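You operate a simulated robot arm through the tools that you are given. There is no shell and no other tool.

You run a simulated two-armed robot. Do the job below in one go: nothing can be reset, and whatever is moved stays where it is left.

Task
The chain has overrun: reset it and jog back to the bay mark.
Fine: leave the direction lever at 0.

Only the result counts: the job must be done as asked and must still hold three seconds after the hand-in. Knocking over, shifting, dropping, spilling or breaking anything else fails it.

Robot
Two 7-joint arms with fingered hands on one trunk that stands fixed in place. Base frame: the origin is at the foot of the trunk, x ahead of it, y to its left, z up. Lengths are in cm, angles in degrees, forces in N, time in s.
The left shoulder is at [7, 14.5, 121.2], the right one opposite. With the tool pointing down near the work surface each hand reaches from about 10 to 76 cm from the base axis, measured 20 degrees to its own side. Payload 3.5 kg a hand.
Tool frame (each hand has its own): the origin (TCP) lies between the finger pads and is the grasp point; the fingertips stand 2.5 cm ahead of it; z points along the fingers, y is the line along which they close. The gripper opens to 8.8 cm. The gripper's body begins 2.9 cm behind the TCP. The gripper is a hand of 4 fingers: y runs from the thumb to the fingers, the wrist lies at [-1.3, -9.7, -16.2] in the tool frame, and closing takes about 1.5 s.
Orientation is that of the tool frame in the base frame, as a unit quaternion [w, x, y, z]. With the fingers straight down and the wrist toward the robot, the tool's x, y and z point along [0, 1, 0], [1, 0, 0] and [0, 0, -1] of the base frame.

Tools
- The arms move only by the tool servo_tool. It takes "left_deltas", "right_deltas" or both (then of equal length, played together; a hand with none holds still); each is a list that holds one entry, the list of rows, each a list of 7 numbers: the shift along the tool's x, y, z in cm, then the turn, a rotation vector about the tool's x, y, z in degrees, then the finger opening in cm, from 0 to 8.8. In form: [[[x, y, z, ax, ay, az, hand], ...]]. A call has 1 to 20 rows; each row is the pose to reach, as a shift and turn from the pose commanded when the call began, along the tool's axes at that moment. Each row takes 0.2 s and may step no farther than 5 cm and 8.6 degrees from the row before; otherwise, or with a gripper value out of range, the whole call is refused. A pose out of reach is approached as far as the arm can. The call stops where the force on the tool passes 40 N (or 10 N more than at its start, if that is more) or the arm is blocked; 0.2 s more then pass. The fingers move at their own pace (about 4.5 cm/s each) and stop on an object; they squeeze with about 29 N. The grip force told is the motor's: it shows also when the fingers shut on nothing. Time passes only in rows, and 0.2 s behind the last, so rows that repeat a pose let the fingers close. It gives the time, the measured TCP pose, the force on the tool (base axes), the opening and the grip force at its end, in the units of the frame above (readings bear some noise), with the torque about the TCP (base axes, N m) and any sound that the robot's microphone picked up, and new pictures: "pictures" is both (left out), scene, wrist or none (wrist: the cameras of the hands that moved).
- Cameras (640 x 400 px; columns grow to the right, rows downward): "scene" is now at [13.96, -0.43, 154.09]; the picture's right is [-0.06, -1.00, 0.00], its down [-0.50, 0.03, -0.87] and it looks along [0.87, -0.05, -0.50] (base axes); focal length 361 px, centre (320, 200). "left" rides on the left gripper at [-6.4, -8.3, -9.8] in its tool frame; the picture's right is [-0.62, -0.37, 0.69], its down [0.71, -0.63, 0.30] and it looks along [0.32, 0.68, 0.65] (tool axes); focal length 265 px, centre (320, 200). "right" rides on the right gripper at [6.4, -8.3, -9.8] in its tool frame; the picture's right is [-0.62, 0.37, -0.69], its down [-0.71, -0.63, 0.30] and it looks along [-0.32, 0.68, 0.65] (tool axes); focal length 265 px, centre (320, 200). There is no depth. A picture from a camera that has moved, and an enlarged one, comes with that camera's place and axes in the base frame and with its lens.
- lift_body(by): slides the trunk up (or, below 0, down) by that many cm; the arms and the scene camera ride with it, the base frame stays. It gives what a move gives, with no picture.
- hand_shape(shape, hand): the hand has 4 fingers and takes this shape, open, in about a second: jaw (thumb against the fingers, like two jaws); tri (thumb and two fingers); tip (a fingertip pinch); poke (one finger out to press); point (the index stretched); flat (the hand flat); cup (the hand cupped); fist (a fist). The gripper value then closes the fingers along that shape, each until it touches; the sizes above hold for jaw. It gives what a move gives, with no picture.
- head_to(pan, tilt): turns the head with the scene camera to pan (to the left, within 86 degrees either way) and tilt (down, from -29 to 69), counted from straight ahead of the robot. It gives what a move gives, and a new picture of the scene camera.
- close_up(camera, box): a new picture of the part [left, top, right, bottom] of that camera's present view, enlarged. It takes no simulated time.
- hand_in(): hands the job in; it is judged then, once.

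Places have to be worked out from the pictures, the camera data and where the tool is seen. Open the grippers and draw the arms clear of the work before you hand the job in, unless the task says otherwise.

The tools are called after "Call:" by a JSON object that holds its "method" and its "body". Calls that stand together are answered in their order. servo_tool: Moves the arms, as the interface text tells. Its arguments: {"type":"object","properties":{"left_deltas":{"type":"array"},"right_deltas":{"type":"array"},"pictures":{"type":"string","enum":["both","scene","wrist","none"]}},"required":[]} The other tools are called the same way: lift_body (by) slides the trunk up or down; hand_shape (shape, hand) gives the hand a shape; head_to (pan, tilt) turns the head that bears the scene camera; close_up (camera, box) takes an enlarged picture of a part of a camera's view; hand_in () hands the job in.

At the start:

```text
time: 0.0
left_tcp_pos: [51.28, 10.05, 128.44]
left_tcp_rot: [0.0, 0.707, 0.707, 0.0]
left_contact_force: [-0.2, 0.1, 0.8]
left_ft_torque: [0.01, 0.0, -0.01]
left_grip_width: 8.75
left_grasp_force: 0.0
left_shape: jaw
right_tcp_pos: [50.76, -23.99, 135.54]
right_tcp_rot: [0.0, 0.707, 0.708, 0.0]
right_contact_force: [0.8, 0.3, 0.4]
right_ft_torque: [0.0, 0.01, 0.0]
right_grip_width: 8.77
right_grasp_force: 0.0
right_shape: jaw
trunk travel left (down, up): [-77.5, 6.5]
head pan, tilt: [-3.5, 29.8]
```

scene: 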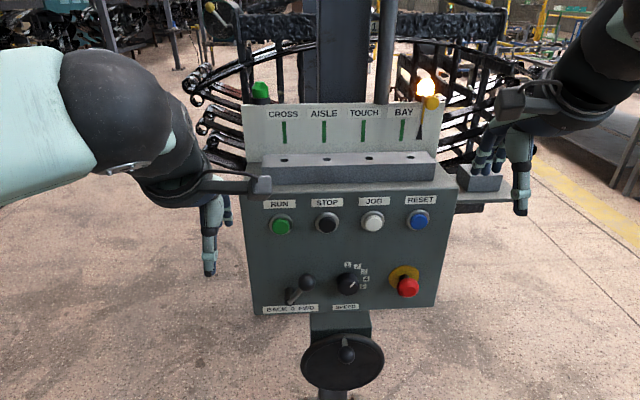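
right: 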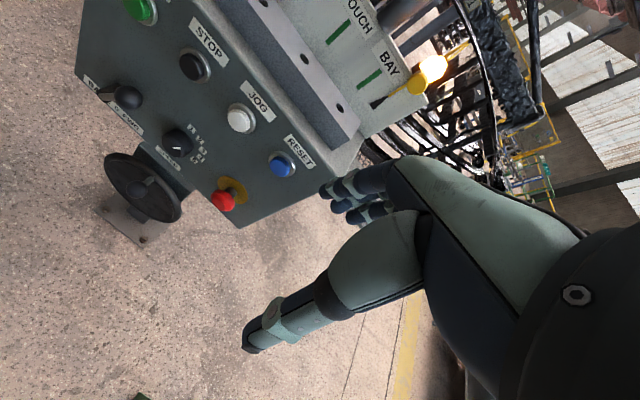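
left: 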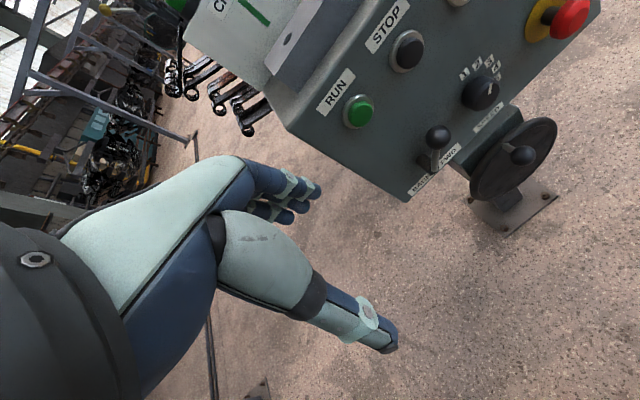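

The scene shows a control panel with RUN/STOP/JOG/RESET buttons, a direction lever, speed knob, e-stop, handwheel, and a scale with CROSS/AISLE/TOUCH/BAY marks. I'll enlarge parts to read the current state.

Call:
{"method": "close_up", "body": {"camera": "scene", "box": [230, 60, 470, 210]}}

Call:
{"method": "close_up", "body": {"camera": "scene", "box": [240, 190, 460, 330]}}

Call:
{"method": "close_up", "body": {"camera": "left", "box": [300, 0, 620, 220]}}

Call:
{"method": "close_up", "body": {"camera": "right", "box": [70, 0, 470, 250]}}

```text
2.67 times, centred on (350, 135) of scene
camera zoom: at [13.96, -0.43, 154.09], right [-0.06, -1.0, 0.0], down [-0.5, 0.03, -0.87], along [0.87, -0.05, -0.5], focal length 962 px, centre (240, 373)
```

zoom: 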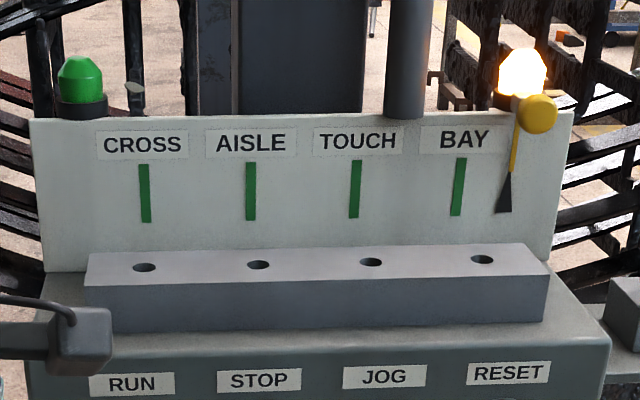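

```text
2.86 times, centred on (350, 260) of scene
camera zoom: at [13.96, -0.43, 154.09], right [-0.06, -1.0, 0.0], down [-0.5, 0.03, -0.87], along [0.87, -0.05, -0.5], focal length 1031 px, centre (234, 29)
```

zoom: 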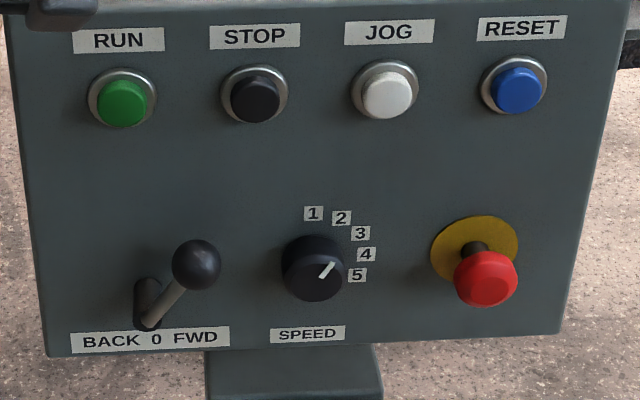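

```text
1.82 times, centred on (460, 110) of left
camera zoom: at [42.95, 3.5, 138.33], right [-0.37, -0.62, -0.69], down [-0.63, 0.71, -0.3], along [0.68, 0.32, -0.65], focal length 483 px, centre (66, 364)
```

zoom: 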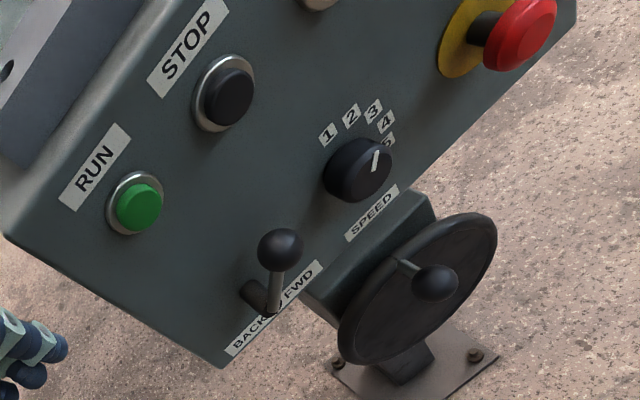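

```text
1.60 times, centred on (270, 125) of right
camera zoom: at [42.4, -17.61, 145.35], right [0.37, -0.62, 0.69], down [-0.63, -0.71, -0.3], along [0.68, -0.32, -0.65], focal length 425 px, centre (400, 320)
```

zoom: 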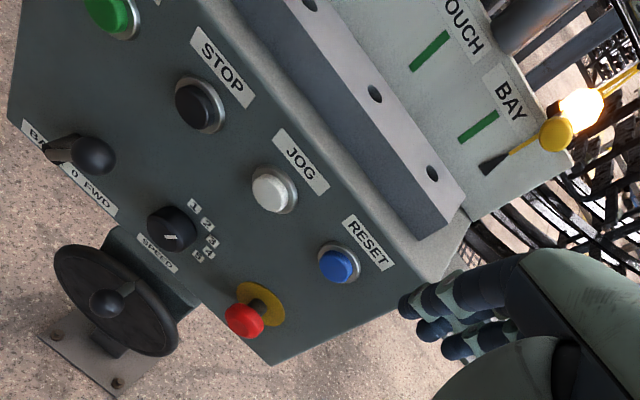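

The pointer sits to the right of BAY (overrun), amber lamp lit, and the lever seems leaned toward FWD. By triangulation the panel face is near x≈73.5, vertical; RESET about (72,-23.2,115), JOG about (72,-14.3,115), lever ball about (69.3,-1,103). I'll zoom on the pointer, lever and the things beside the panel.

Call:
{"method": "close_up", "body": {"camera": "scene", "box": [370, 60, 460, 150]}}

Call:
{"method": "close_up", "body": {"camera": "scene", "box": [260, 260, 380, 330]}}

Call:
{"method": "close_up", "body": {"camera": "scene", "box": [430, 80, 560, 230]}}

Call:
{"method": "close_up", "body": {"camera": "left", "box": [390, 60, 540, 210]}}

```text
4.44 times, centred on (415, 105) of scene
camera zoom: at [13.96, -0.43, 154.09], right [-0.06, -1.0, 0.0], down [-0.5, 0.03, -0.87], along [0.87, -0.05, -0.5], focal length 1604 px, centre (-102, 622)
```

zoom: 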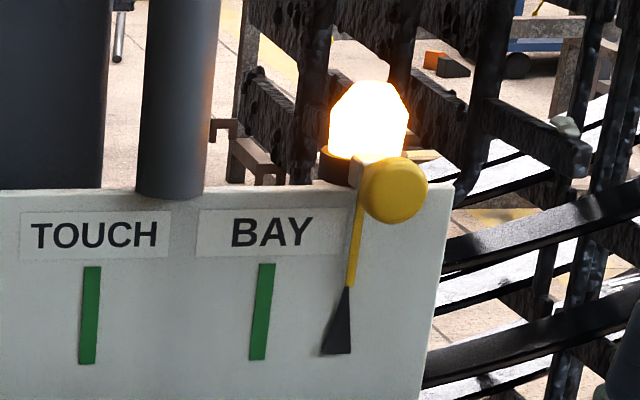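

```text
5.33 times, centred on (320, 295) of scene
camera zoom: at [13.96, -0.43, 154.09], right [-0.06, -1.0, 0.0], down [-0.5, 0.03, -0.87], along [0.87, -0.05, -0.5], focal length 1924 px, centre (320, -307)
```

zoom: 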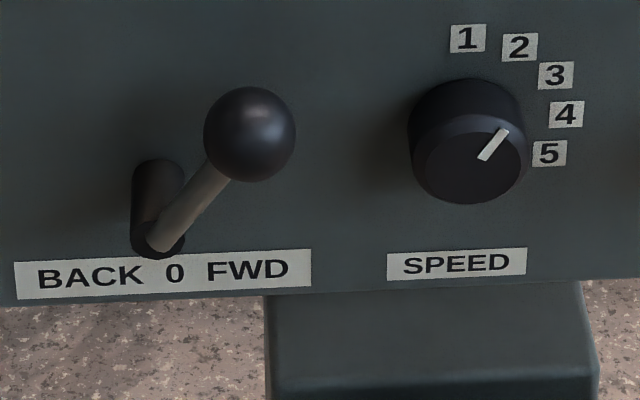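

```text
2.67 times, centred on (495, 155) of scene
camera zoom: at [13.96, -0.43, 154.09], right [-0.06, -1.0, 0.0], down [-0.5, 0.03, -0.87], along [0.87, -0.05, -0.5], focal length 962 px, centre (-147, 320)
```

zoom: 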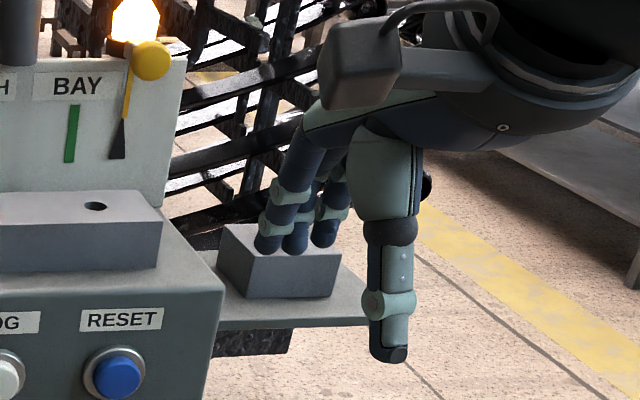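

```text
2.67 times, centred on (465, 135) of left
camera zoom: at [42.95, 3.5, 138.33], right [-0.37, -0.62, -0.69], down [-0.63, 0.71, -0.3], along [0.68, 0.32, -0.65], focal length 708 px, centre (-67, 373)
```

zoom: 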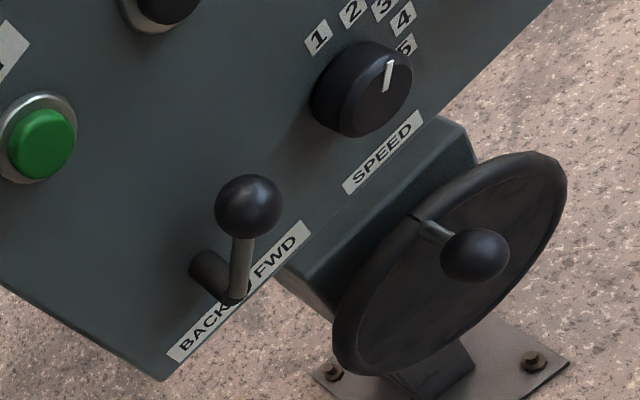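

The lever is a hub with a stick swung about 30° toward FWD, hub end near (70,2.8,96.7); turning is about the panel normal. I'll shape the right hand to poke to press the buttons, and also the left for pushing the lever.

Call:
{"method": "hand_shape", "body": {"hand": "right", "shape": "poke"}}

Call:
{"method": "hand_shape", "body": {"hand": "left", "shape": "poke"}}

```text
time: 0.9
left_tcp_pos: [51.28, 10.01, 128.49]
left_tcp_rot: [0.0, 0.708, 0.706, 0.0]
left_contact_force: [0.5, 0.3, 0.3]
left_ft_torque: [-0.01, 0.03, 0.0]
left_grip_width: 8.77
left_grasp_force: 0.1
left_shape: jaw
right_tcp_pos: [50.88, -24.06, 135.55]
right_tcp_rot: [0.0, 0.707, 0.707, 0.001]
right_contact_force: [-0.3, 0.3, 0.5]
right_ft_torque: [0.0, 0.03, 0.04]
right_grip_width: 0.01
right_grasp_force: 0.2
right_shape: poke
trunk travel left (down, up): [-77.5, 6.5]
head pan, tilt: [-3.5, 29.8]
```

```text
time: 1.8
left_tcp_pos: [51.26, 9.93, 128.4]
left_tcp_rot: [0.001, 0.707, 0.707, 0.001]
left_contact_force: [-0.5, 0.2, 0.7]
left_ft_torque: [0.0, 0.04, -0.03]
left_grip_width: 0.0
left_grasp_force: 0.0
left_shape: poke
right_tcp_pos: [50.7, -24.0, 135.48]
right_tcp_rot: [0.0, 0.707, 0.707, 0.0]
right_contact_force: [0.6, 0.6, 0.5]
right_ft_torque: [0.01, -0.02, -0.02]
right_grip_width: 0.04
right_grasp_force: 0.0
right_shape: poke
trunk travel left (down, up): [-77.5, 6.5]
head pan, tilt: [-3.5, 29.8]
```

Both hands are in poke shape; let me look at how the finger stands out.

Call:
{"method": "close_up", "body": {"camera": "right", "box": [0, 0, 640, 400]}}

Call:
{"method": "close_up", "body": {"camera": "scene", "box": [430, 0, 640, 230]}}

Call:
{"method": "close_up", "body": {"camera": "left", "box": [0, 0, 640, 400]}}

```text
1.00 times, centred on (320, 200) of right (not enlarged: the box is as wide or as high as the picture)
camera zoom: at [42.4, -17.61, 145.35], right [0.37, -0.62, 0.69], down [-0.63, -0.71, -0.3], along [0.68, -0.32, -0.65], focal length 265 px, centre (320, 200)
```

zoom: 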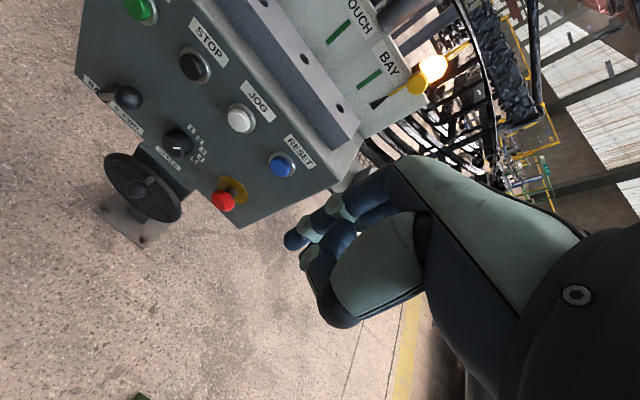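

```text
1.74 times, centred on (535, 115) of scene
camera zoom: at [13.96, -0.43, 154.09], right [-0.06, -1.0, 0.0], down [-0.5, 0.03, -0.87], along [0.87, -0.05, -0.5], focal length 628 px, centre (-54, 348)
```

zoom: 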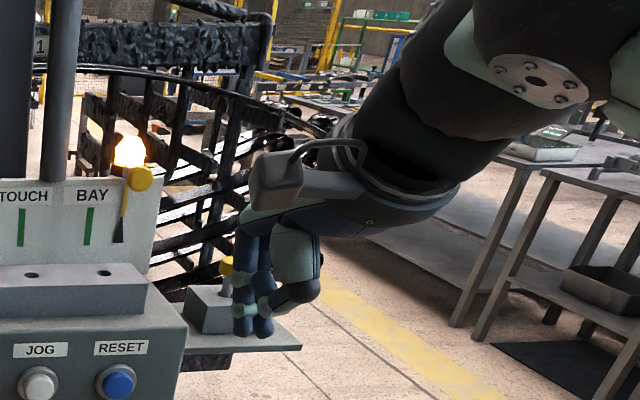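

```text
1.00 times, centred on (320, 200) of left (not enlarged: the box is as wide or as high as the picture)
camera zoom: at [42.95, 3.5, 138.33], right [-0.37, -0.62, -0.69], down [-0.63, 0.71, -0.3], along [0.68, 0.32, -0.65], focal length 265 px, centre (320, 200)
```

zoom: 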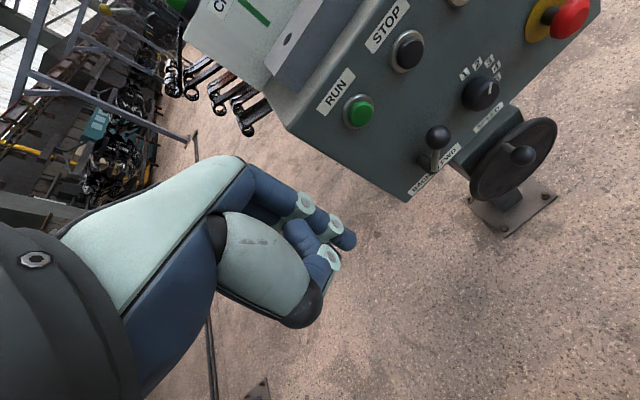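

Checking more closely which finger is out, and the block on the tray behind the hand.

Call:
{"method": "close_up", "body": {"camera": "scene", "box": [470, 100, 570, 210]}}

Call:
{"method": "close_up", "body": {"camera": "right", "box": [260, 140, 440, 340]}}

```text
3.64 times, centred on (520, 155) of scene
camera zoom: at [13.96, -0.43, 154.09], right [-0.06, -1.0, 0.0], down [-0.5, 0.03, -0.87], along [0.87, -0.05, -0.5], focal length 1312 px, centre (-407, 364)
```

zoom: 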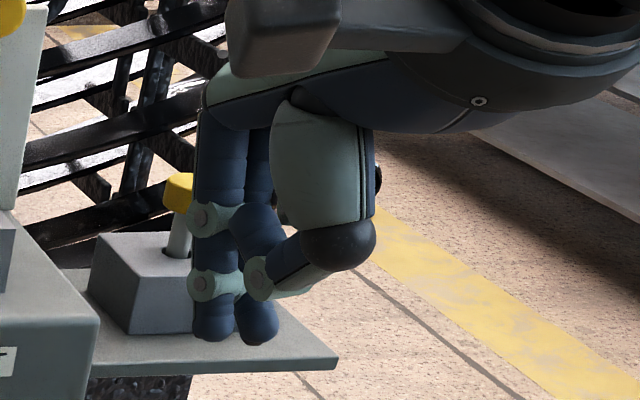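

```text
2.00 times, centred on (350, 240) of right
camera zoom: at [42.4, -17.61, 145.35], right [0.37, -0.62, 0.69], down [-0.63, -0.71, -0.3], along [0.68, -0.32, -0.65], focal length 531 px, centre (260, 120)
```

zoom: 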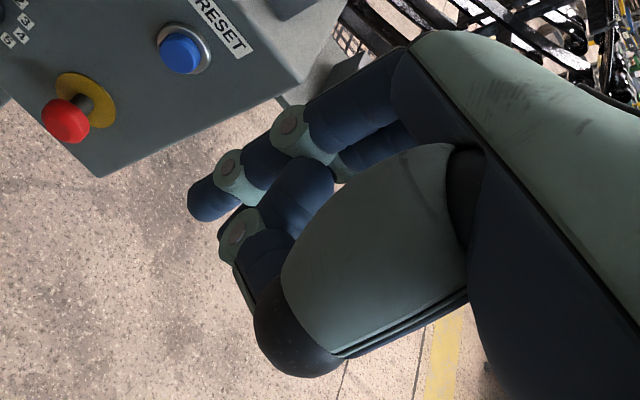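

The straight finger's tip is at about tool [0.7, 0, 2.5]. I'll turn the right hand to point forward (−90° about tool x) and lower it to about (58,-24,115), well short of the panel.

Call:
{"method": "servo_tool", "body": {"right_deltas": [[[0, 0.6, 1.7, -7.5, 0, 0, 8.8], [0, 1.2, 3.4, -15, 0, 0, 8.8], [0, 1.8, 5.1, -22.5, 0, 0, 8.8], [0, 2.4, 6.8, -30, 0, 0, 8.8], [0, 3.0, 8.5, -37.5, 0, 0, 8.8], [0, 3.6, 10.2, -45, 0, 0, 8.8], [0, 4.2, 11.9, -52.5, 0, 0, 8.8], [0, 4.8, 13.6, -60, 0, 0, 8.8], [0, 5.4, 15.3, -67.5, 0, 0, 8.8], [0, 6.0, 17.0, -75, 0, 0, 8.8], [0, 6.6, 18.7, -82.5, 0, 0, 8.8], [0, 7.2, 20.5, -90, 0, 0, 8.8], [0, 7.2, 20.5, -90, 0, 0, 8.8]]], "pictures": "both"}}

```text
time: 4.6
left_tcp_pos: [51.07, 9.76, 128.47]
left_tcp_rot: [0.001, 0.707, 0.707, 0.0]
left_contact_force: [0.6, -0.5, -0.3]
left_ft_torque: [-0.04, 0.01, 0.01]
left_grip_width: 0.01
left_grasp_force: 0.1
left_shape: poke
right_tcp_pos: [58.11, -24.23, 115.28]
right_tcp_rot: [0.501, 0.5, 0.499, 0.5]
right_contact_force: [-0.2, 0.3, 0.4]
right_ft_torque: [0.0, 0.04, 0.0]
right_grip_width: 0.01
right_grasp_force: 0.1
right_shape: poke
right hand out of reach, approached as far as the arm can: row 8, 9
trunk travel left (down, up): [-77.5, 6.5]
head pan, tilt: [-3.5, 29.8]
camera scene: at [13.87, -0.51, 154.1], right [-0.06, -1.0, 0.0], down [-0.5, 0.03, -0.87], along [0.87, -0.05, -0.5], focal length 361 px, centre (320, 200)
camera right: at [48.3, -17.86, 106.87], right [-0.7, -0.62, 0.37], down [0.3, -0.72, -0.63], along [0.65, -0.33, 0.69], focal length 265 px, centre (320, 200)
```

scene: 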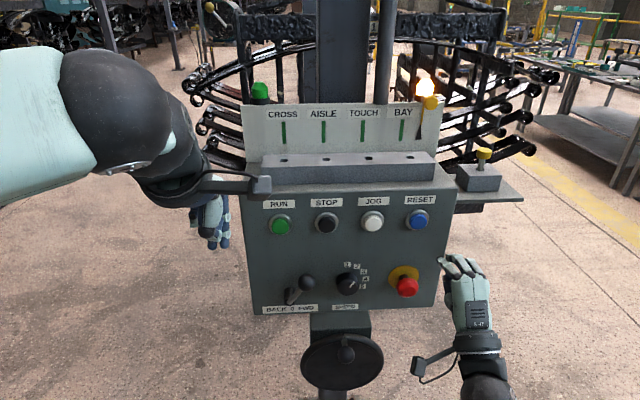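
right: 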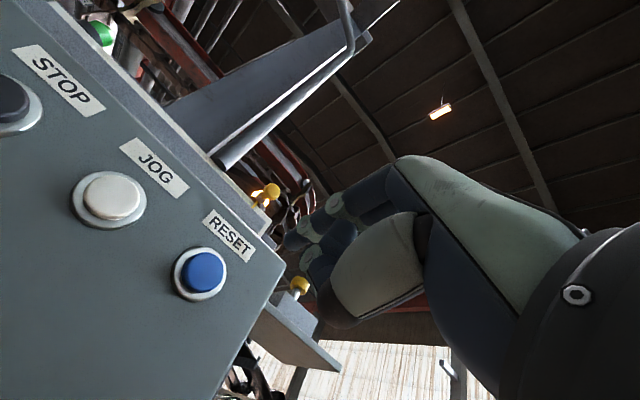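

The right hand now points forward at the panel, at (58.1,-24.2,115.3). Let me zoom to check the fingertip against the RESET button.

Call:
{"method": "close_up", "body": {"camera": "scene", "box": [380, 190, 520, 300]}}

Call:
{"method": "close_up", "body": {"camera": "right", "box": [160, 170, 400, 330]}}

```text
3.64 times, centred on (450, 245) of scene
camera zoom: at [13.87, -0.51, 154.1], right [-0.06, -1.0, 0.0], down [-0.5, 0.03, -0.87], along [0.87, -0.05, -0.5], focal length 1312 px, centre (-153, 36)
```

zoom: 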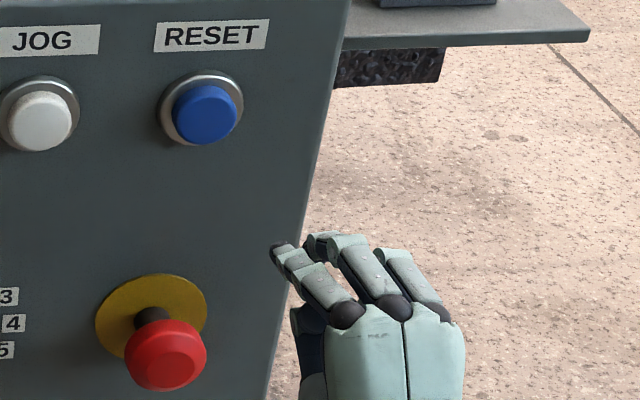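

```text
2.50 times, centred on (280, 250) of right
camera zoom: at [48.3, -17.86, 106.87], right [-0.7, -0.62, 0.37], down [0.3, -0.72, -0.63], along [0.65, -0.33, 0.69], focal length 664 px, centre (420, 75)
```

zoom: 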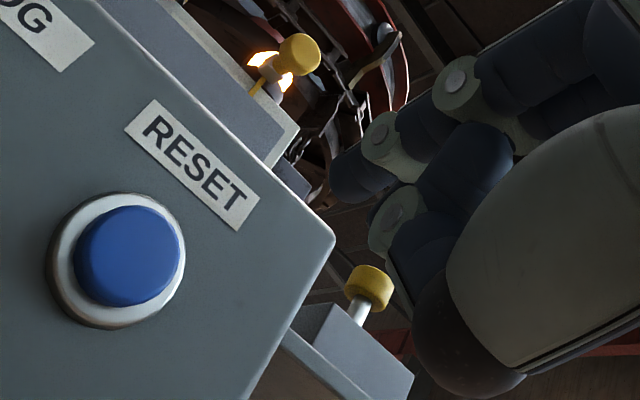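

Fingertip is at about (60.5,-23.3,115.4) and RESET at (72,-23.3,115.1): aligned. I'll advance along tool z 10 cm, stopping just short of contact, then look.

Call:
{"method": "servo_tool", "body": {"right_deltas": [[[0, -0.2, 2.5, 0, 0, 0, 8.8], [0, -0.2, 5, 0, 0, 0, 8.8], [0, -0.2, 7.5, 0, 0, 0, 8.8], [0, -0.2, 9.5, 0, 0, 0, 8.8], [0, -0.2, 9.5, 0, 0, 0, 8.8]]], "pictures": "both"}}

Call:
{"method": "close_up", "body": {"camera": "scene", "box": [380, 190, 480, 270]}}

```text
time: 5.8
left_tcp_pos: [51.2, 10.03, 128.38]
left_tcp_rot: [-0.001, 0.707, 0.707, 0.0]
left_contact_force: [0.8, -1.5, 0.7]
left_ft_torque: [0.04, -0.03, -0.02]
left_grip_width: 0.0
left_grasp_force: 0.1
left_shape: poke
right_tcp_pos: [67.4, -23.9, 114.88]
right_tcp_rot: [0.5, 0.5, 0.5, 0.5]
right_contact_force: [-0.1, -0.1, -0.5]
right_ft_torque: [0.01, 0.02, -0.01]
right_grip_width: 0.0
right_grasp_force: 0.0
right_shape: poke
trunk travel left (down, up): [-77.5, 6.5]
head pan, tilt: [-3.5, 29.8]
camera scene: at [13.91, -0.46, 154.09], right [-0.06, -1.0, 0.0], down [-0.5, 0.03, -0.87], along [0.87, -0.05, -0.5], focal length 361 px, centre (320, 200)
camera right: at [57.51, -17.62, 106.5], right [-0.69, -0.62, 0.37], down [0.3, -0.71, -0.63], along [0.65, -0.32, 0.68], focal length 265 px, centre (320, 200)
```

scene: 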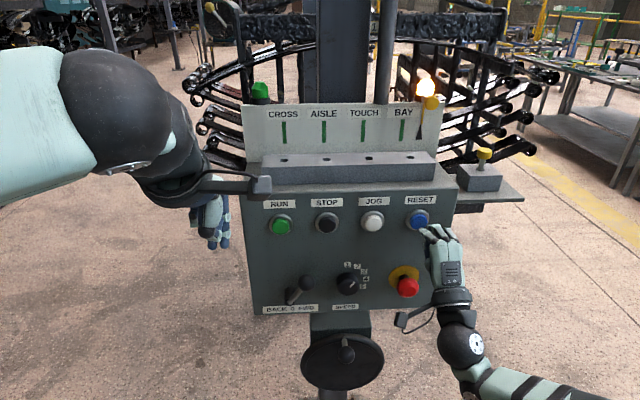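
right: 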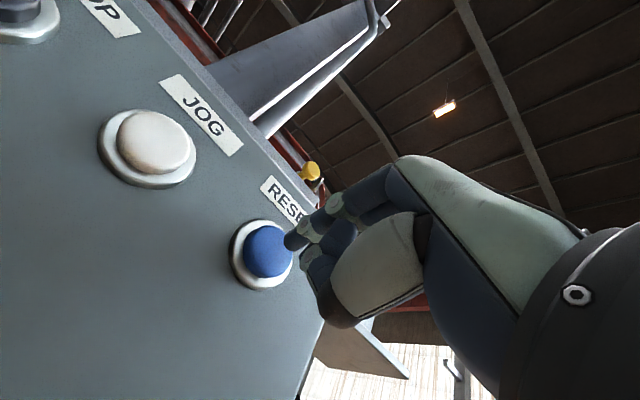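

```text
5.00 times, centred on (430, 230) of scene
camera zoom: at [13.91, -0.46, 154.09], right [-0.06, -1.0, 0.0], down [-0.5, 0.03, -0.87], along [0.87, -0.05, -0.5], focal length 1804 px, centre (-230, 50)
```

zoom: 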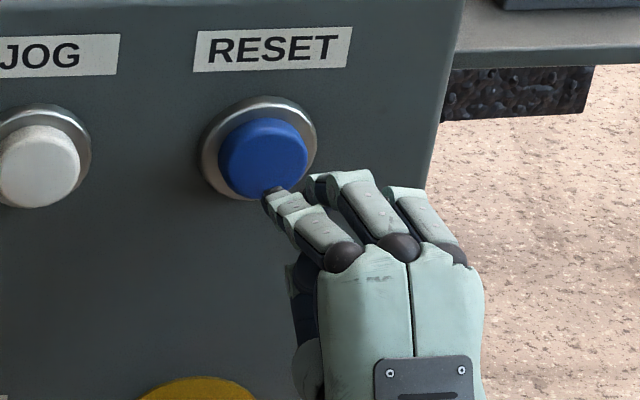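

Tip is about 2 cm short of the blue cap and lined up. I'll advance in small steps and watch force and sound.

Call:
{"method": "servo_tool", "body": {"right_deltas": [[[0, 0.1, 0.5, 0, 0, 0, 8.8], [0, 0.1, 1.0, 0, 0, 0, 8.8], [0, 0.1, 1.25, 0, 0, 0, 8.8], [0, 0.1, 1.5, 0, 0, 0, 8.8], [0, 0.1, 1.75, 0, 0, 0, 8.8]]], "pictures": "both"}}

Call:
{"method": "close_up", "body": {"camera": "scene", "box": [380, 190, 480, 270]}}

```text
time: 7.0
left_tcp_pos: [51.3, 10.05, 128.47]
left_tcp_rot: [0.0, 0.707, 0.707, 0.0]
left_contact_force: [0.0, -0.3, -0.4]
left_ft_torque: [-0.01, 0.01, 0.02]
left_grip_width: 0.0
left_grasp_force: 0.0
left_shape: poke
right_tcp_pos: [69.14, -24.08, 114.84]
right_tcp_rot: [0.5, 0.5, 0.5, 0.5]
right_contact_force: [-0.5, 0.4, 0.8]
right_ft_torque: [-0.02, 0.0, -0.03]
right_grip_width: 0.01
right_grasp_force: 0.2
right_shape: poke
trunk travel left (down, up): [-77.5, 6.5]
head pan, tilt: [-3.5, 29.8]
camera scene: at [13.94, -0.42, 154.09], right [-0.06, -1.0, 0.0], down [-0.5, 0.03, -0.87], along [0.87, -0.05, -0.5], focal length 361 px, centre (320, 200)
camera right: at [59.28, -17.65, 106.56], right [-0.69, -0.62, 0.37], down [0.3, -0.71, -0.63], along [0.65, -0.33, 0.68], focal length 265 px, centre (320, 200)
```

scene: 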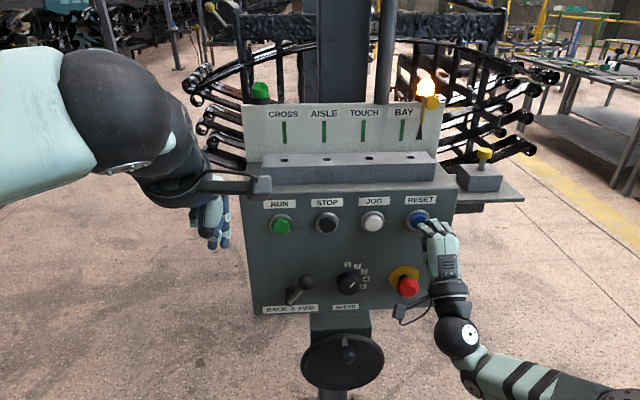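
right: 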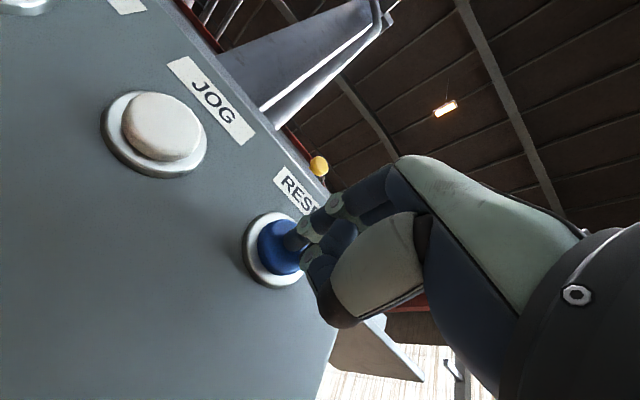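

```text
5.00 times, centred on (430, 230) of scene
camera zoom: at [13.94, -0.42, 154.09], right [-0.06, -1.0, 0.0], down [-0.5, 0.03, -0.87], along [0.87, -0.05, -0.5], focal length 1804 px, centre (-230, 50)
```

zoom: 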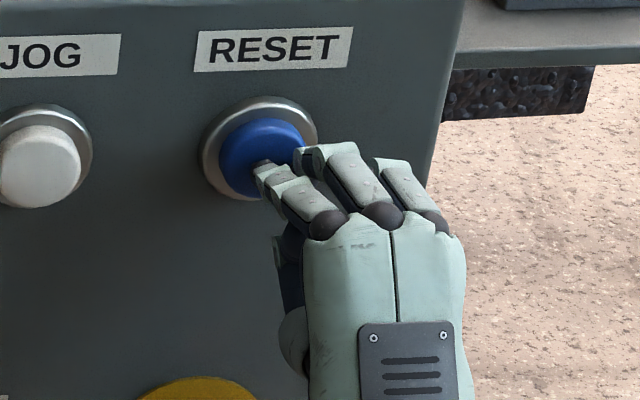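

Still no contact force; continuing forward in finer steps.

Call:
{"method": "servo_tool", "body": {"right_deltas": [[[0, 0, 0.2, 0, 0, 0, 8.8], [0, 0, 0.4, 0, 0, 0, 8.8], [0, 0, 0.6, 0, 0, 0, 8.8], [0, 0, 0.8, 0, 0, 0, 8.8]]], "pictures": "both"}}

Call:
{"method": "close_up", "body": {"camera": "scene", "box": [380, 60, 480, 270]}}

```text
time: 8.0
left_tcp_pos: [51.12, 9.85, 128.51]
left_tcp_rot: [0.001, 0.707, 0.707, 0.0]
left_contact_force: [0.2, -0.5, 0.5]
left_ft_torque: [0.02, 0.01, 0.02]
left_grip_width: 0.02
left_grasp_force: 0.0
left_shape: poke
right_tcp_pos: [69.82, -23.94, 115.08]
right_tcp_rot: [0.5, 0.5, 0.5, 0.5]
right_contact_force: [-4.9, -0.4, -1.4]
right_ft_torque: [-0.01, 0.05, -0.04]
right_grip_width: 0.0
right_grasp_force: 0.2
right_shape: poke
trunk travel left (down, up): [-77.5, 6.5]
head pan, tilt: [-3.5, 29.8]
heard: click
camera scene: at [13.76, -0.46, 154.11], right [-0.06, -1.0, 0.0], down [-0.49, 0.03, -0.87], along [0.87, -0.05, -0.5], focal length 361 px, centre (320, 200)
camera right: at [59.98, -17.61, 106.7], right [-0.69, -0.62, 0.37], down [0.3, -0.71, -0.63], along [0.65, -0.33, 0.68], focal length 265 px, centre (320, 200)
```

scene: 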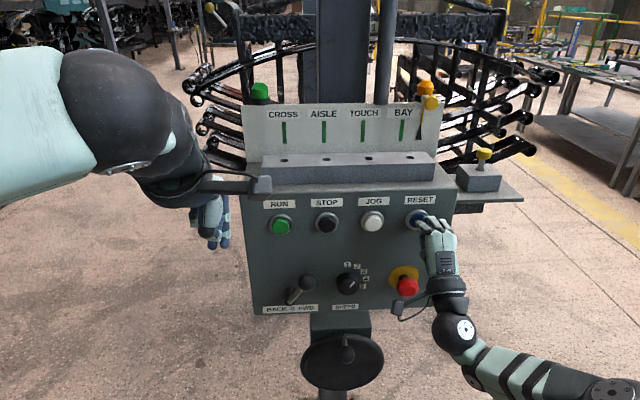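
right: 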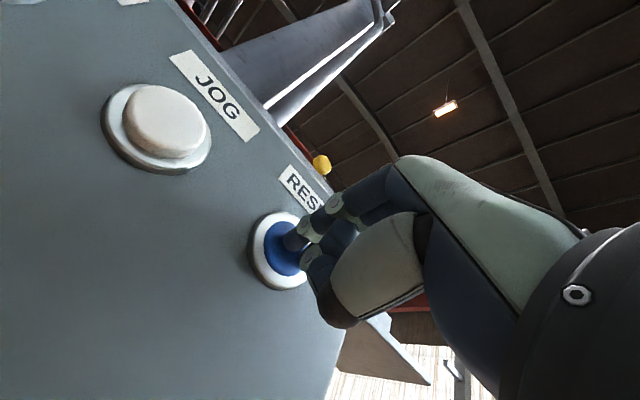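

```text
1.90 times, centred on (430, 165) of scene
camera zoom: at [13.76, -0.46, 154.11], right [-0.06, -1.0, 0.0], down [-0.49, 0.03, -0.87], along [0.87, -0.05, -0.5], focal length 687 px, centre (110, 267)
```

zoom: 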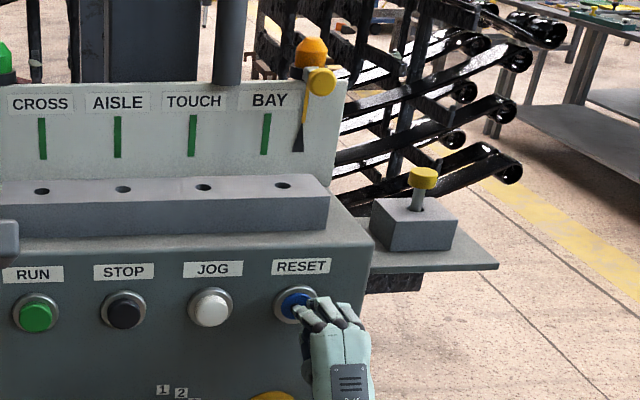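

RESET clicked and the amber lamp has gone out. I'll back the finger off the button, then try the "point" shape to see if the index stands out further for pushing the lever.

Call:
{"method": "servo_tool", "body": {"right_deltas": [[[0, 0, -1.5, 0, 0, 0, 8.8], [0, 0, -4, 0, 0, 0, 8.8], [0, 0, -7, 0, 0, 0, 8.8], [0, 0, -10, 0, 0, 0, 8.8]]], "pictures": "none"}}

Call:
{"method": "hand_shape", "body": {"hand": "right", "shape": "point"}}

Call:
{"method": "close_up", "body": {"camera": "scene", "box": [380, 190, 520, 300]}}

Call:
{"method": "close_up", "body": {"camera": "right", "box": [160, 100, 480, 350]}}

Call:
{"method": "close_up", "body": {"camera": "scene", "box": [370, 60, 460, 150]}}

```text
time: 9.0
left_tcp_pos: [51.26, 9.85, 128.37]
left_tcp_rot: [0.0, 0.707, 0.707, 0.0]
left_contact_force: [-0.2, 0.1, -0.4]
left_ft_torque: [-0.01, -0.03, 0.0]
left_grip_width: 0.0
left_grasp_force: 0.0
left_shape: poke
right_tcp_pos: [59.87, -23.94, 115.38]
right_tcp_rot: [0.5, 0.5, 0.5, 0.5]
right_contact_force: [0.0, -0.7, 0.2]
right_ft_torque: [0.0, -0.04, 0.0]
right_grip_width: 0.01
right_grasp_force: 0.0
right_shape: poke
trunk travel left (down, up): [-77.5, 6.5]
head pan, tilt: [-3.5, 29.8]
```

```text
time: 9.9
left_tcp_pos: [51.3, 10.03, 128.4]
left_tcp_rot: [0.0, 0.707, 0.708, 0.0]
left_contact_force: [0.6, -0.3, 0.3]
left_ft_torque: [0.0, 0.02, 0.0]
left_grip_width: 0.0
left_grasp_force: 0.1
left_shape: poke
right_tcp_pos: [59.84, -23.93, 115.2]
right_tcp_rot: [0.5, 0.5, 0.499, 0.5]
right_contact_force: [0.4, -0.1, 0.6]
right_ft_torque: [-0.01, -0.01, -0.01]
right_grip_width: 0.0
right_grasp_force: 0.0
right_shape: point
trunk travel left (down, up): [-77.5, 6.5]
head pan, tilt: [-3.5, 29.8]
```

```text
3.64 times, centred on (450, 245) of scene
camera zoom: at [13.98, -0.42, 154.08], right [-0.06, -1.0, 0.0], down [-0.5, 0.03, -0.87], along [0.87, -0.05, -0.5], focal length 1312 px, centre (-153, 36)
```

zoom: 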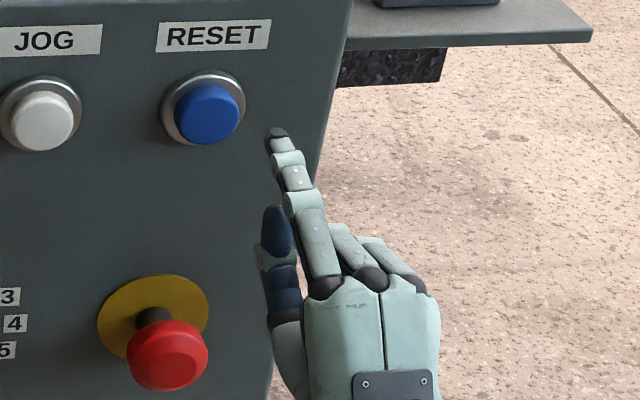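

```text
1.60 times, centred on (320, 225) of right
camera zoom: at [50.11, -17.6, 106.84], right [-0.69, -0.62, 0.37], down [0.3, -0.71, -0.63], along [0.65, -0.32, 0.68], focal length 425 px, centre (320, 160)
```

zoom: 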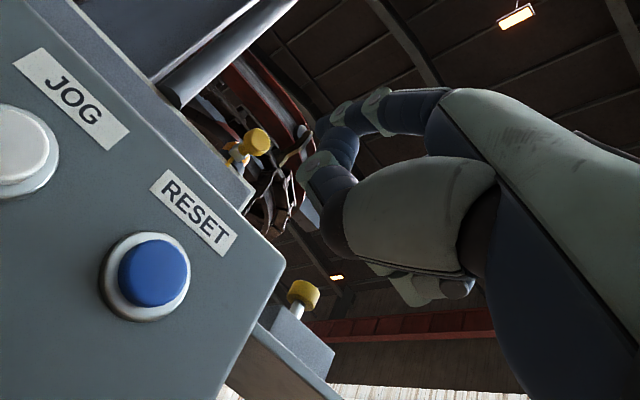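

```text
4.44 times, centred on (415, 105) of scene
camera zoom: at [13.98, -0.42, 154.08], right [-0.06, -1.0, 0.0], down [-0.5, 0.03, -0.87], along [0.87, -0.05, -0.5], focal length 1604 px, centre (-102, 622)
```

zoom: 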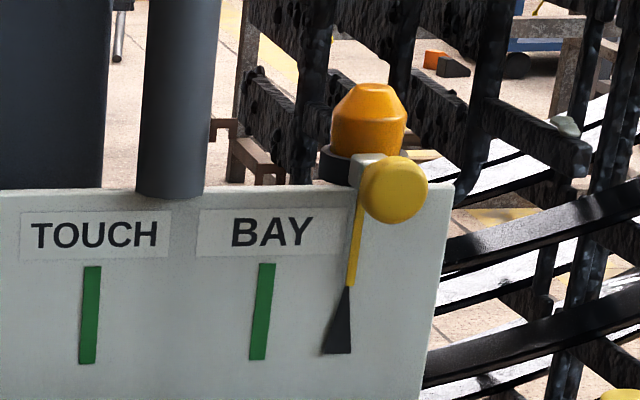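

The amber lamp is out and the pointer still sits right of BAY. In "point" the index tip lies at about tool [1.4, 5.6, 2.1] and stands well clear. I'll pitch the hand 45° down and bring it to the right of the lever ball, still ~6 cm short of it in x.

Call:
{"method": "servo_tool", "body": {"right_deltas": [[[1.5, -1, -1, 5, 0, 0, 8.8], [4.5, -3, -1, 11, 0, 0, 8.8], [7.5, -5.5, -1, 18, 0, 0, 8.8], [10.5, -8, -1, 25, 0, 0, 8.8], [13.5, -11, -1, 32, 0, 0, 8.8], [16, -13.5, -1, 39, 0, 0, 8.8], [18.1, -15.5, -1, 45, 0, 0, 8.8], [18.1, -15.5, -1, 45, 0, 0, 8.8]]], "pictures": "both"}}

Call:
{"method": "close_up", "body": {"camera": "scene", "box": [260, 220, 420, 340]}}

```text
time: 11.7
left_tcp_pos: [51.22, 10.0, 128.45]
left_tcp_rot: [0.0, 0.707, 0.707, 0.0]
left_contact_force: [0.1, 0.1, 0.5]
left_ft_torque: [0.03, 0.0, 0.05]
left_grip_width: 0.0
left_grasp_force: 0.0
left_shape: poke
right_tcp_pos: [58.97, -5.81, 99.42]
right_tcp_rot: [0.271, 0.655, 0.652, 0.269]
right_contact_force: [-0.1, -0.2, 0.1]
right_ft_torque: [0.0, 0.0, 0.01]
right_grip_width: 0.02
right_grasp_force: 0.0
right_shape: point
trunk travel left (down, up): [-77.5, 6.5]
head pan, tilt: [-3.5, 29.8]
camera scene: at [13.96, -0.46, 154.09], right [-0.06, -1.0, 0.0], down [-0.5, 0.03, -0.87], along [0.87, -0.05, -0.5], focal length 361 px, centre (320, 200)
camera right: at [46.18, 0.51, 100.46], right [-0.23, -0.62, 0.75], down [-0.23, -0.71, -0.66], along [0.95, -0.33, 0.02], focal length 265 px, centre (320, 200)
```

scene: 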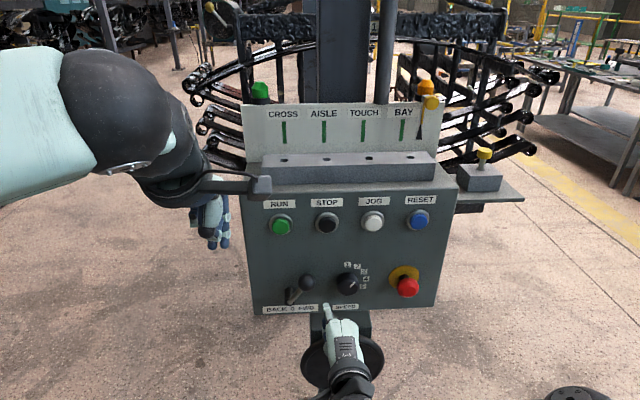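
right: 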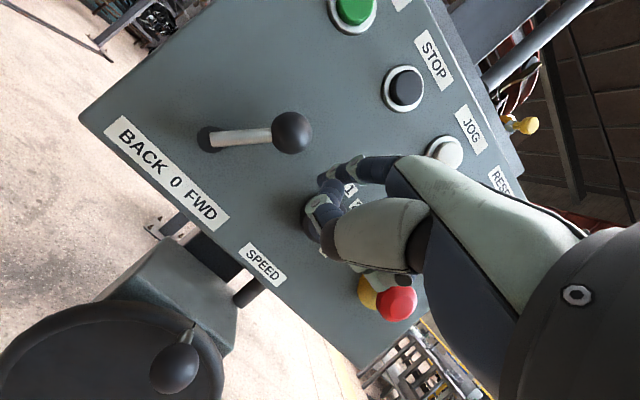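

```text
3.33 times, centred on (340, 280) of scene
camera zoom: at [13.96, -0.46, 154.09], right [-0.06, -1.0, 0.0], down [-0.5, 0.03, -0.87], along [0.87, -0.05, -0.5], focal length 1203 px, centre (253, -67)
```

zoom: 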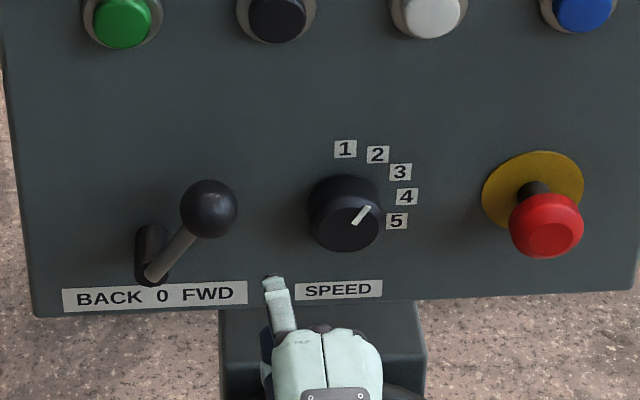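

Index tip is at about (64.2,-4.6,101.9) and the ball at (69.35,-1.1,102.9). I'll move 6 cm straight forward beside the ball, then push toward +y in steps.

Call:
{"method": "servo_tool", "body": {"right_deltas": [[[0, 1.4, 1.4, 0, 0, 0, 8.8], [0, 2.8, 2.8, 0, 0, 0, 8.8], [0, 4.2, 4.2, 0, 0, 0, 8.8], [0.5, 4.2, 4.2, 0, 0, 0, 8.8], [1.0, 4.2, 4.2, 0, 0, 0, 8.8]]], "pictures": "both"}}

Call:
{"method": "close_up", "body": {"camera": "scene", "box": [260, 220, 420, 340]}}

```text
time: 12.9
left_tcp_pos: [51.17, 9.87, 128.42]
left_tcp_rot: [0.0, 0.707, 0.707, 0.0]
left_contact_force: [0.5, 0.5, 0.1]
left_ft_torque: [0.01, -0.01, 0.01]
left_grip_width: 0.0
left_grasp_force: 0.1
left_shape: poke
right_tcp_pos: [64.91, -5.06, 99.46]
right_tcp_rot: [0.271, 0.654, 0.653, 0.27]
right_contact_force: [0.0, 0.2, -0.1]
right_ft_torque: [0.04, -0.02, 0.01]
right_grip_width: 0.02
right_grasp_force: 0.0
right_shape: point
trunk travel left (down, up): [-77.5, 6.5]
head pan, tilt: [-3.5, 29.8]
camera scene: at [13.96, -0.38, 154.09], right [-0.06, -1.0, 0.0], down [-0.5, 0.03, -0.87], along [0.87, -0.05, -0.5], focal length 361 px, centre (320, 200)
camera right: at [52.11, 1.38, 100.49], right [-0.23, -0.62, 0.75], down [-0.23, -0.71, -0.66], along [0.95, -0.33, 0.02], focal length 265 px, centre (320, 200)
```

scene: 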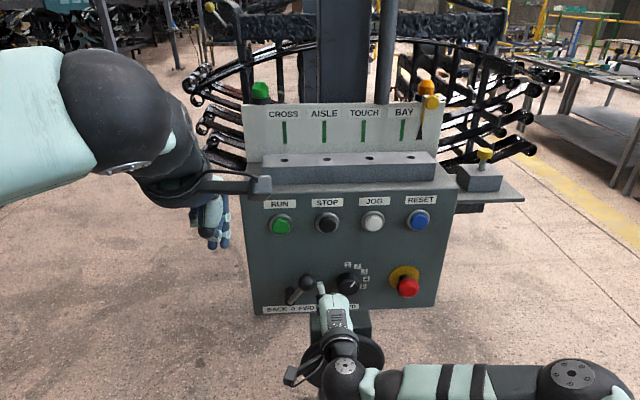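
right: 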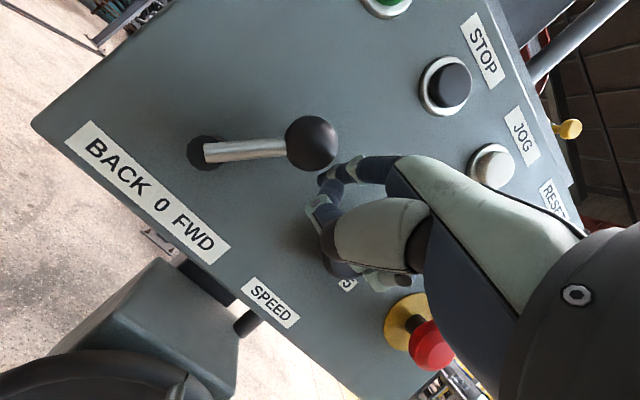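

```text
3.33 times, centred on (340, 280) of scene
camera zoom: at [13.96, -0.38, 154.09], right [-0.06, -1.0, 0.0], down [-0.5, 0.03, -0.87], along [0.87, -0.05, -0.5], focal length 1203 px, centre (253, -67)
```

zoom: 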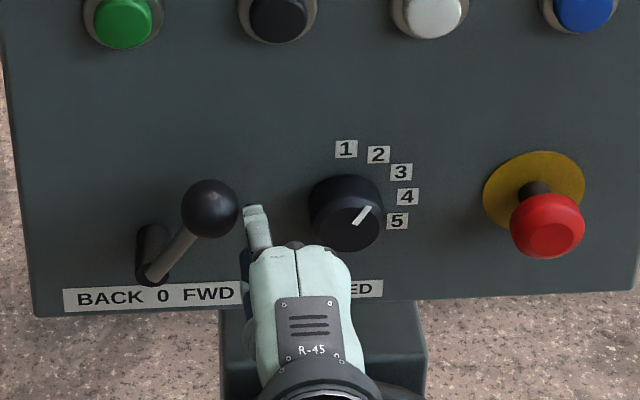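

The fingertip is right beside the ball, almost touching. Now I push toward +y by 3.6 cm in small steps (toward 0) and check.

Call:
{"method": "servo_tool", "body": {"right_deltas": [[[0.4, 0, 0, 0, 0, 0, 8.8], [0.8, 0, 0, 0, 0, 0, 8.8], [1.2, 0, 0, 0, 0, 0, 8.8], [1.6, 0, 0, 0, 0, 0, 8.8], [2.0, 0, 0, 0, 0, 0, 8.8], [2.4, 0, 0, 0, 0, 0, 8.8], [2.8, 0, 0, 0, 0, 0, 8.8], [3.2, 0, 0, 0, 0, 0, 8.8], [3.6, 0, 0, 0, 0, 0, 8.8]]], "pictures": "both"}}

Call:
{"method": "close_up", "body": {"camera": "scene", "box": [260, 220, 420, 340]}}

```text
time: 14.9
left_tcp_pos: [51.36, 10.0, 128.48]
left_tcp_rot: [0.0, 0.707, 0.707, 0.0]
left_contact_force: [0.5, 0.8, 0.4]
left_ft_torque: [0.04, -0.01, 0.0]
left_grip_width: 0.0
left_grasp_force: 0.1
left_shape: poke
right_tcp_pos: [64.87, -1.24, 99.44]
right_tcp_rot: [0.271, 0.653, 0.653, 0.271]
right_contact_force: [0.3, 0.8, -0.8]
right_ft_torque: [0.03, -0.02, -0.02]
right_grip_width: 8.06
right_grasp_force: 0.2
right_shape: point
trunk travel left (down, up): [-77.5, 6.5]
head pan, tilt: [-3.5, 29.8]
camera scene: at [13.99, -0.36, 154.08], right [-0.06, -1.0, 0.0], down [-0.5, 0.03, -0.87], along [0.87, -0.05, -0.5], focal length 361 px, centre (320, 200)
camera right: at [52.02, 5.12, 100.4], right [-0.23, -0.62, 0.75], down [-0.23, -0.71, -0.66], along [0.95, -0.32, 0.02], focal length 265 px, centre (320, 200)
```

scene: 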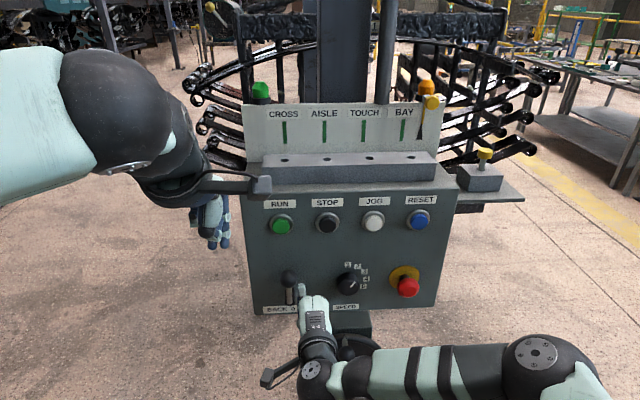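
right: 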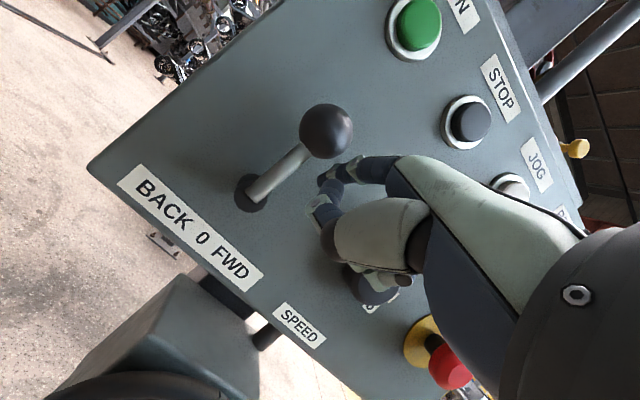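

```text
3.33 times, centred on (340, 280) of scene
camera zoom: at [13.99, -0.36, 154.08], right [-0.06, -1.0, 0.0], down [-0.5, 0.03, -0.87], along [0.87, -0.05, -0.5], focal length 1203 px, centre (253, -67)
```

zoom: 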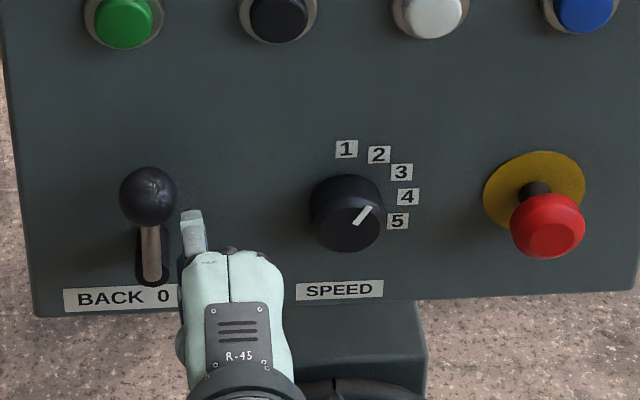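

The lever snapped to 0 (upright, detented). I'll keep pushing toward +y to get it to BACK.

Call:
{"method": "servo_tool", "body": {"right_deltas": [[[0.4, 0, 0, 0, 0, 0, 8.8], [0.8, 0, 0, 0, 0, 0, 8.8], [1.2, 0, 0, 0, 0, 0, 8.8], [1.6, 0, 0, 0, 0, 0, 8.8], [2.0, 0, 0, 0, 0, 0, 8.8], [2.4, 0, 0, 0, 0, 0, 8.8], [2.8, 0, 0, 0, 0, 0, 8.8], [3.2, 0, 0, 0, 0, 0, 8.8]]], "pictures": "both"}}

Call:
{"method": "close_up", "body": {"camera": "scene", "box": [240, 220, 400, 340]}}

```text
time: 16.7
left_tcp_pos: [51.3, 10.02, 128.41]
left_tcp_rot: [-0.001, 0.707, 0.707, 0.001]
left_contact_force: [-0.2, -0.1, 0.1]
left_ft_torque: [-0.01, 0.02, 0.0]
left_grip_width: 0.01
left_grasp_force: 0.1
left_shape: poke
right_tcp_pos: [64.96, 2.12, 99.36]
right_tcp_rot: [0.27, 0.654, 0.653, 0.271]
right_contact_force: [-1.1, 0.4, -0.8]
right_ft_torque: [0.01, 0.01, 0.01]
right_grip_width: 8.06
right_grasp_force: 0.1
right_shape: point
trunk travel left (down, up): [-77.5, 6.5]
head pan, tilt: [-3.5, 29.8]
camera scene: at [13.96, -0.36, 154.09], right [-0.06, -1.0, 0.0], down [-0.5, 0.03, -0.87], along [0.87, -0.05, -0.5], focal length 361 px, centre (320, 200)
camera right: at [52.15, 8.39, 100.48], right [-0.23, -0.62, 0.75], down [-0.23, -0.71, -0.66], along [0.95, -0.32, 0.02], focal length 265 px, centre (320, 200)
```

scene: 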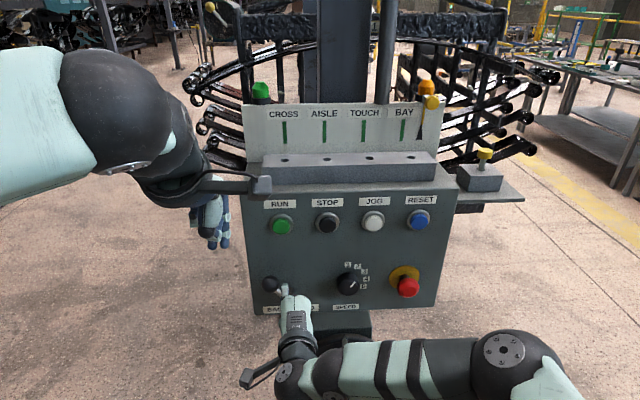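
right: 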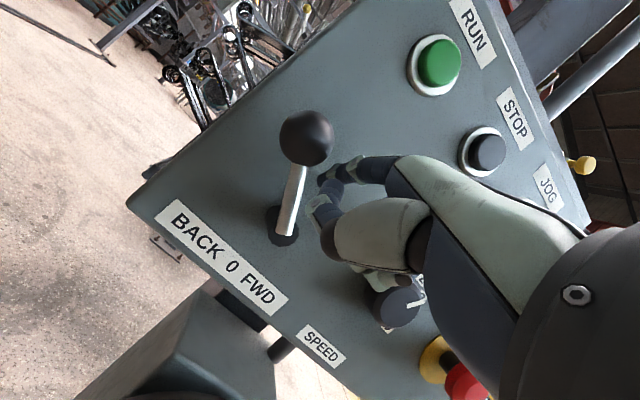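

```text
3.33 times, centred on (320, 280) of scene
camera zoom: at [13.96, -0.36, 154.09], right [-0.06, -1.0, 0.0], down [-0.5, 0.03, -0.87], along [0.87, -0.05, -0.5], focal length 1203 px, centre (320, -67)
```

zoom: 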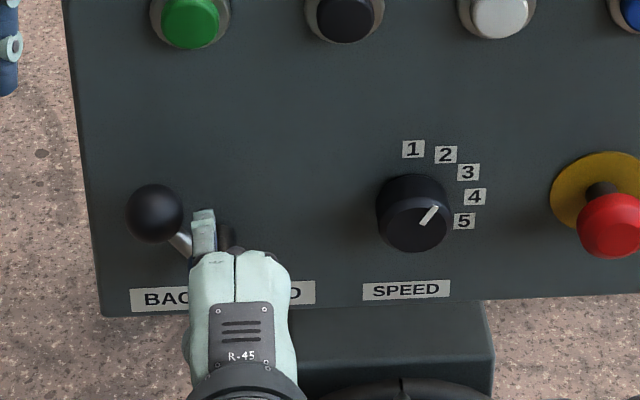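

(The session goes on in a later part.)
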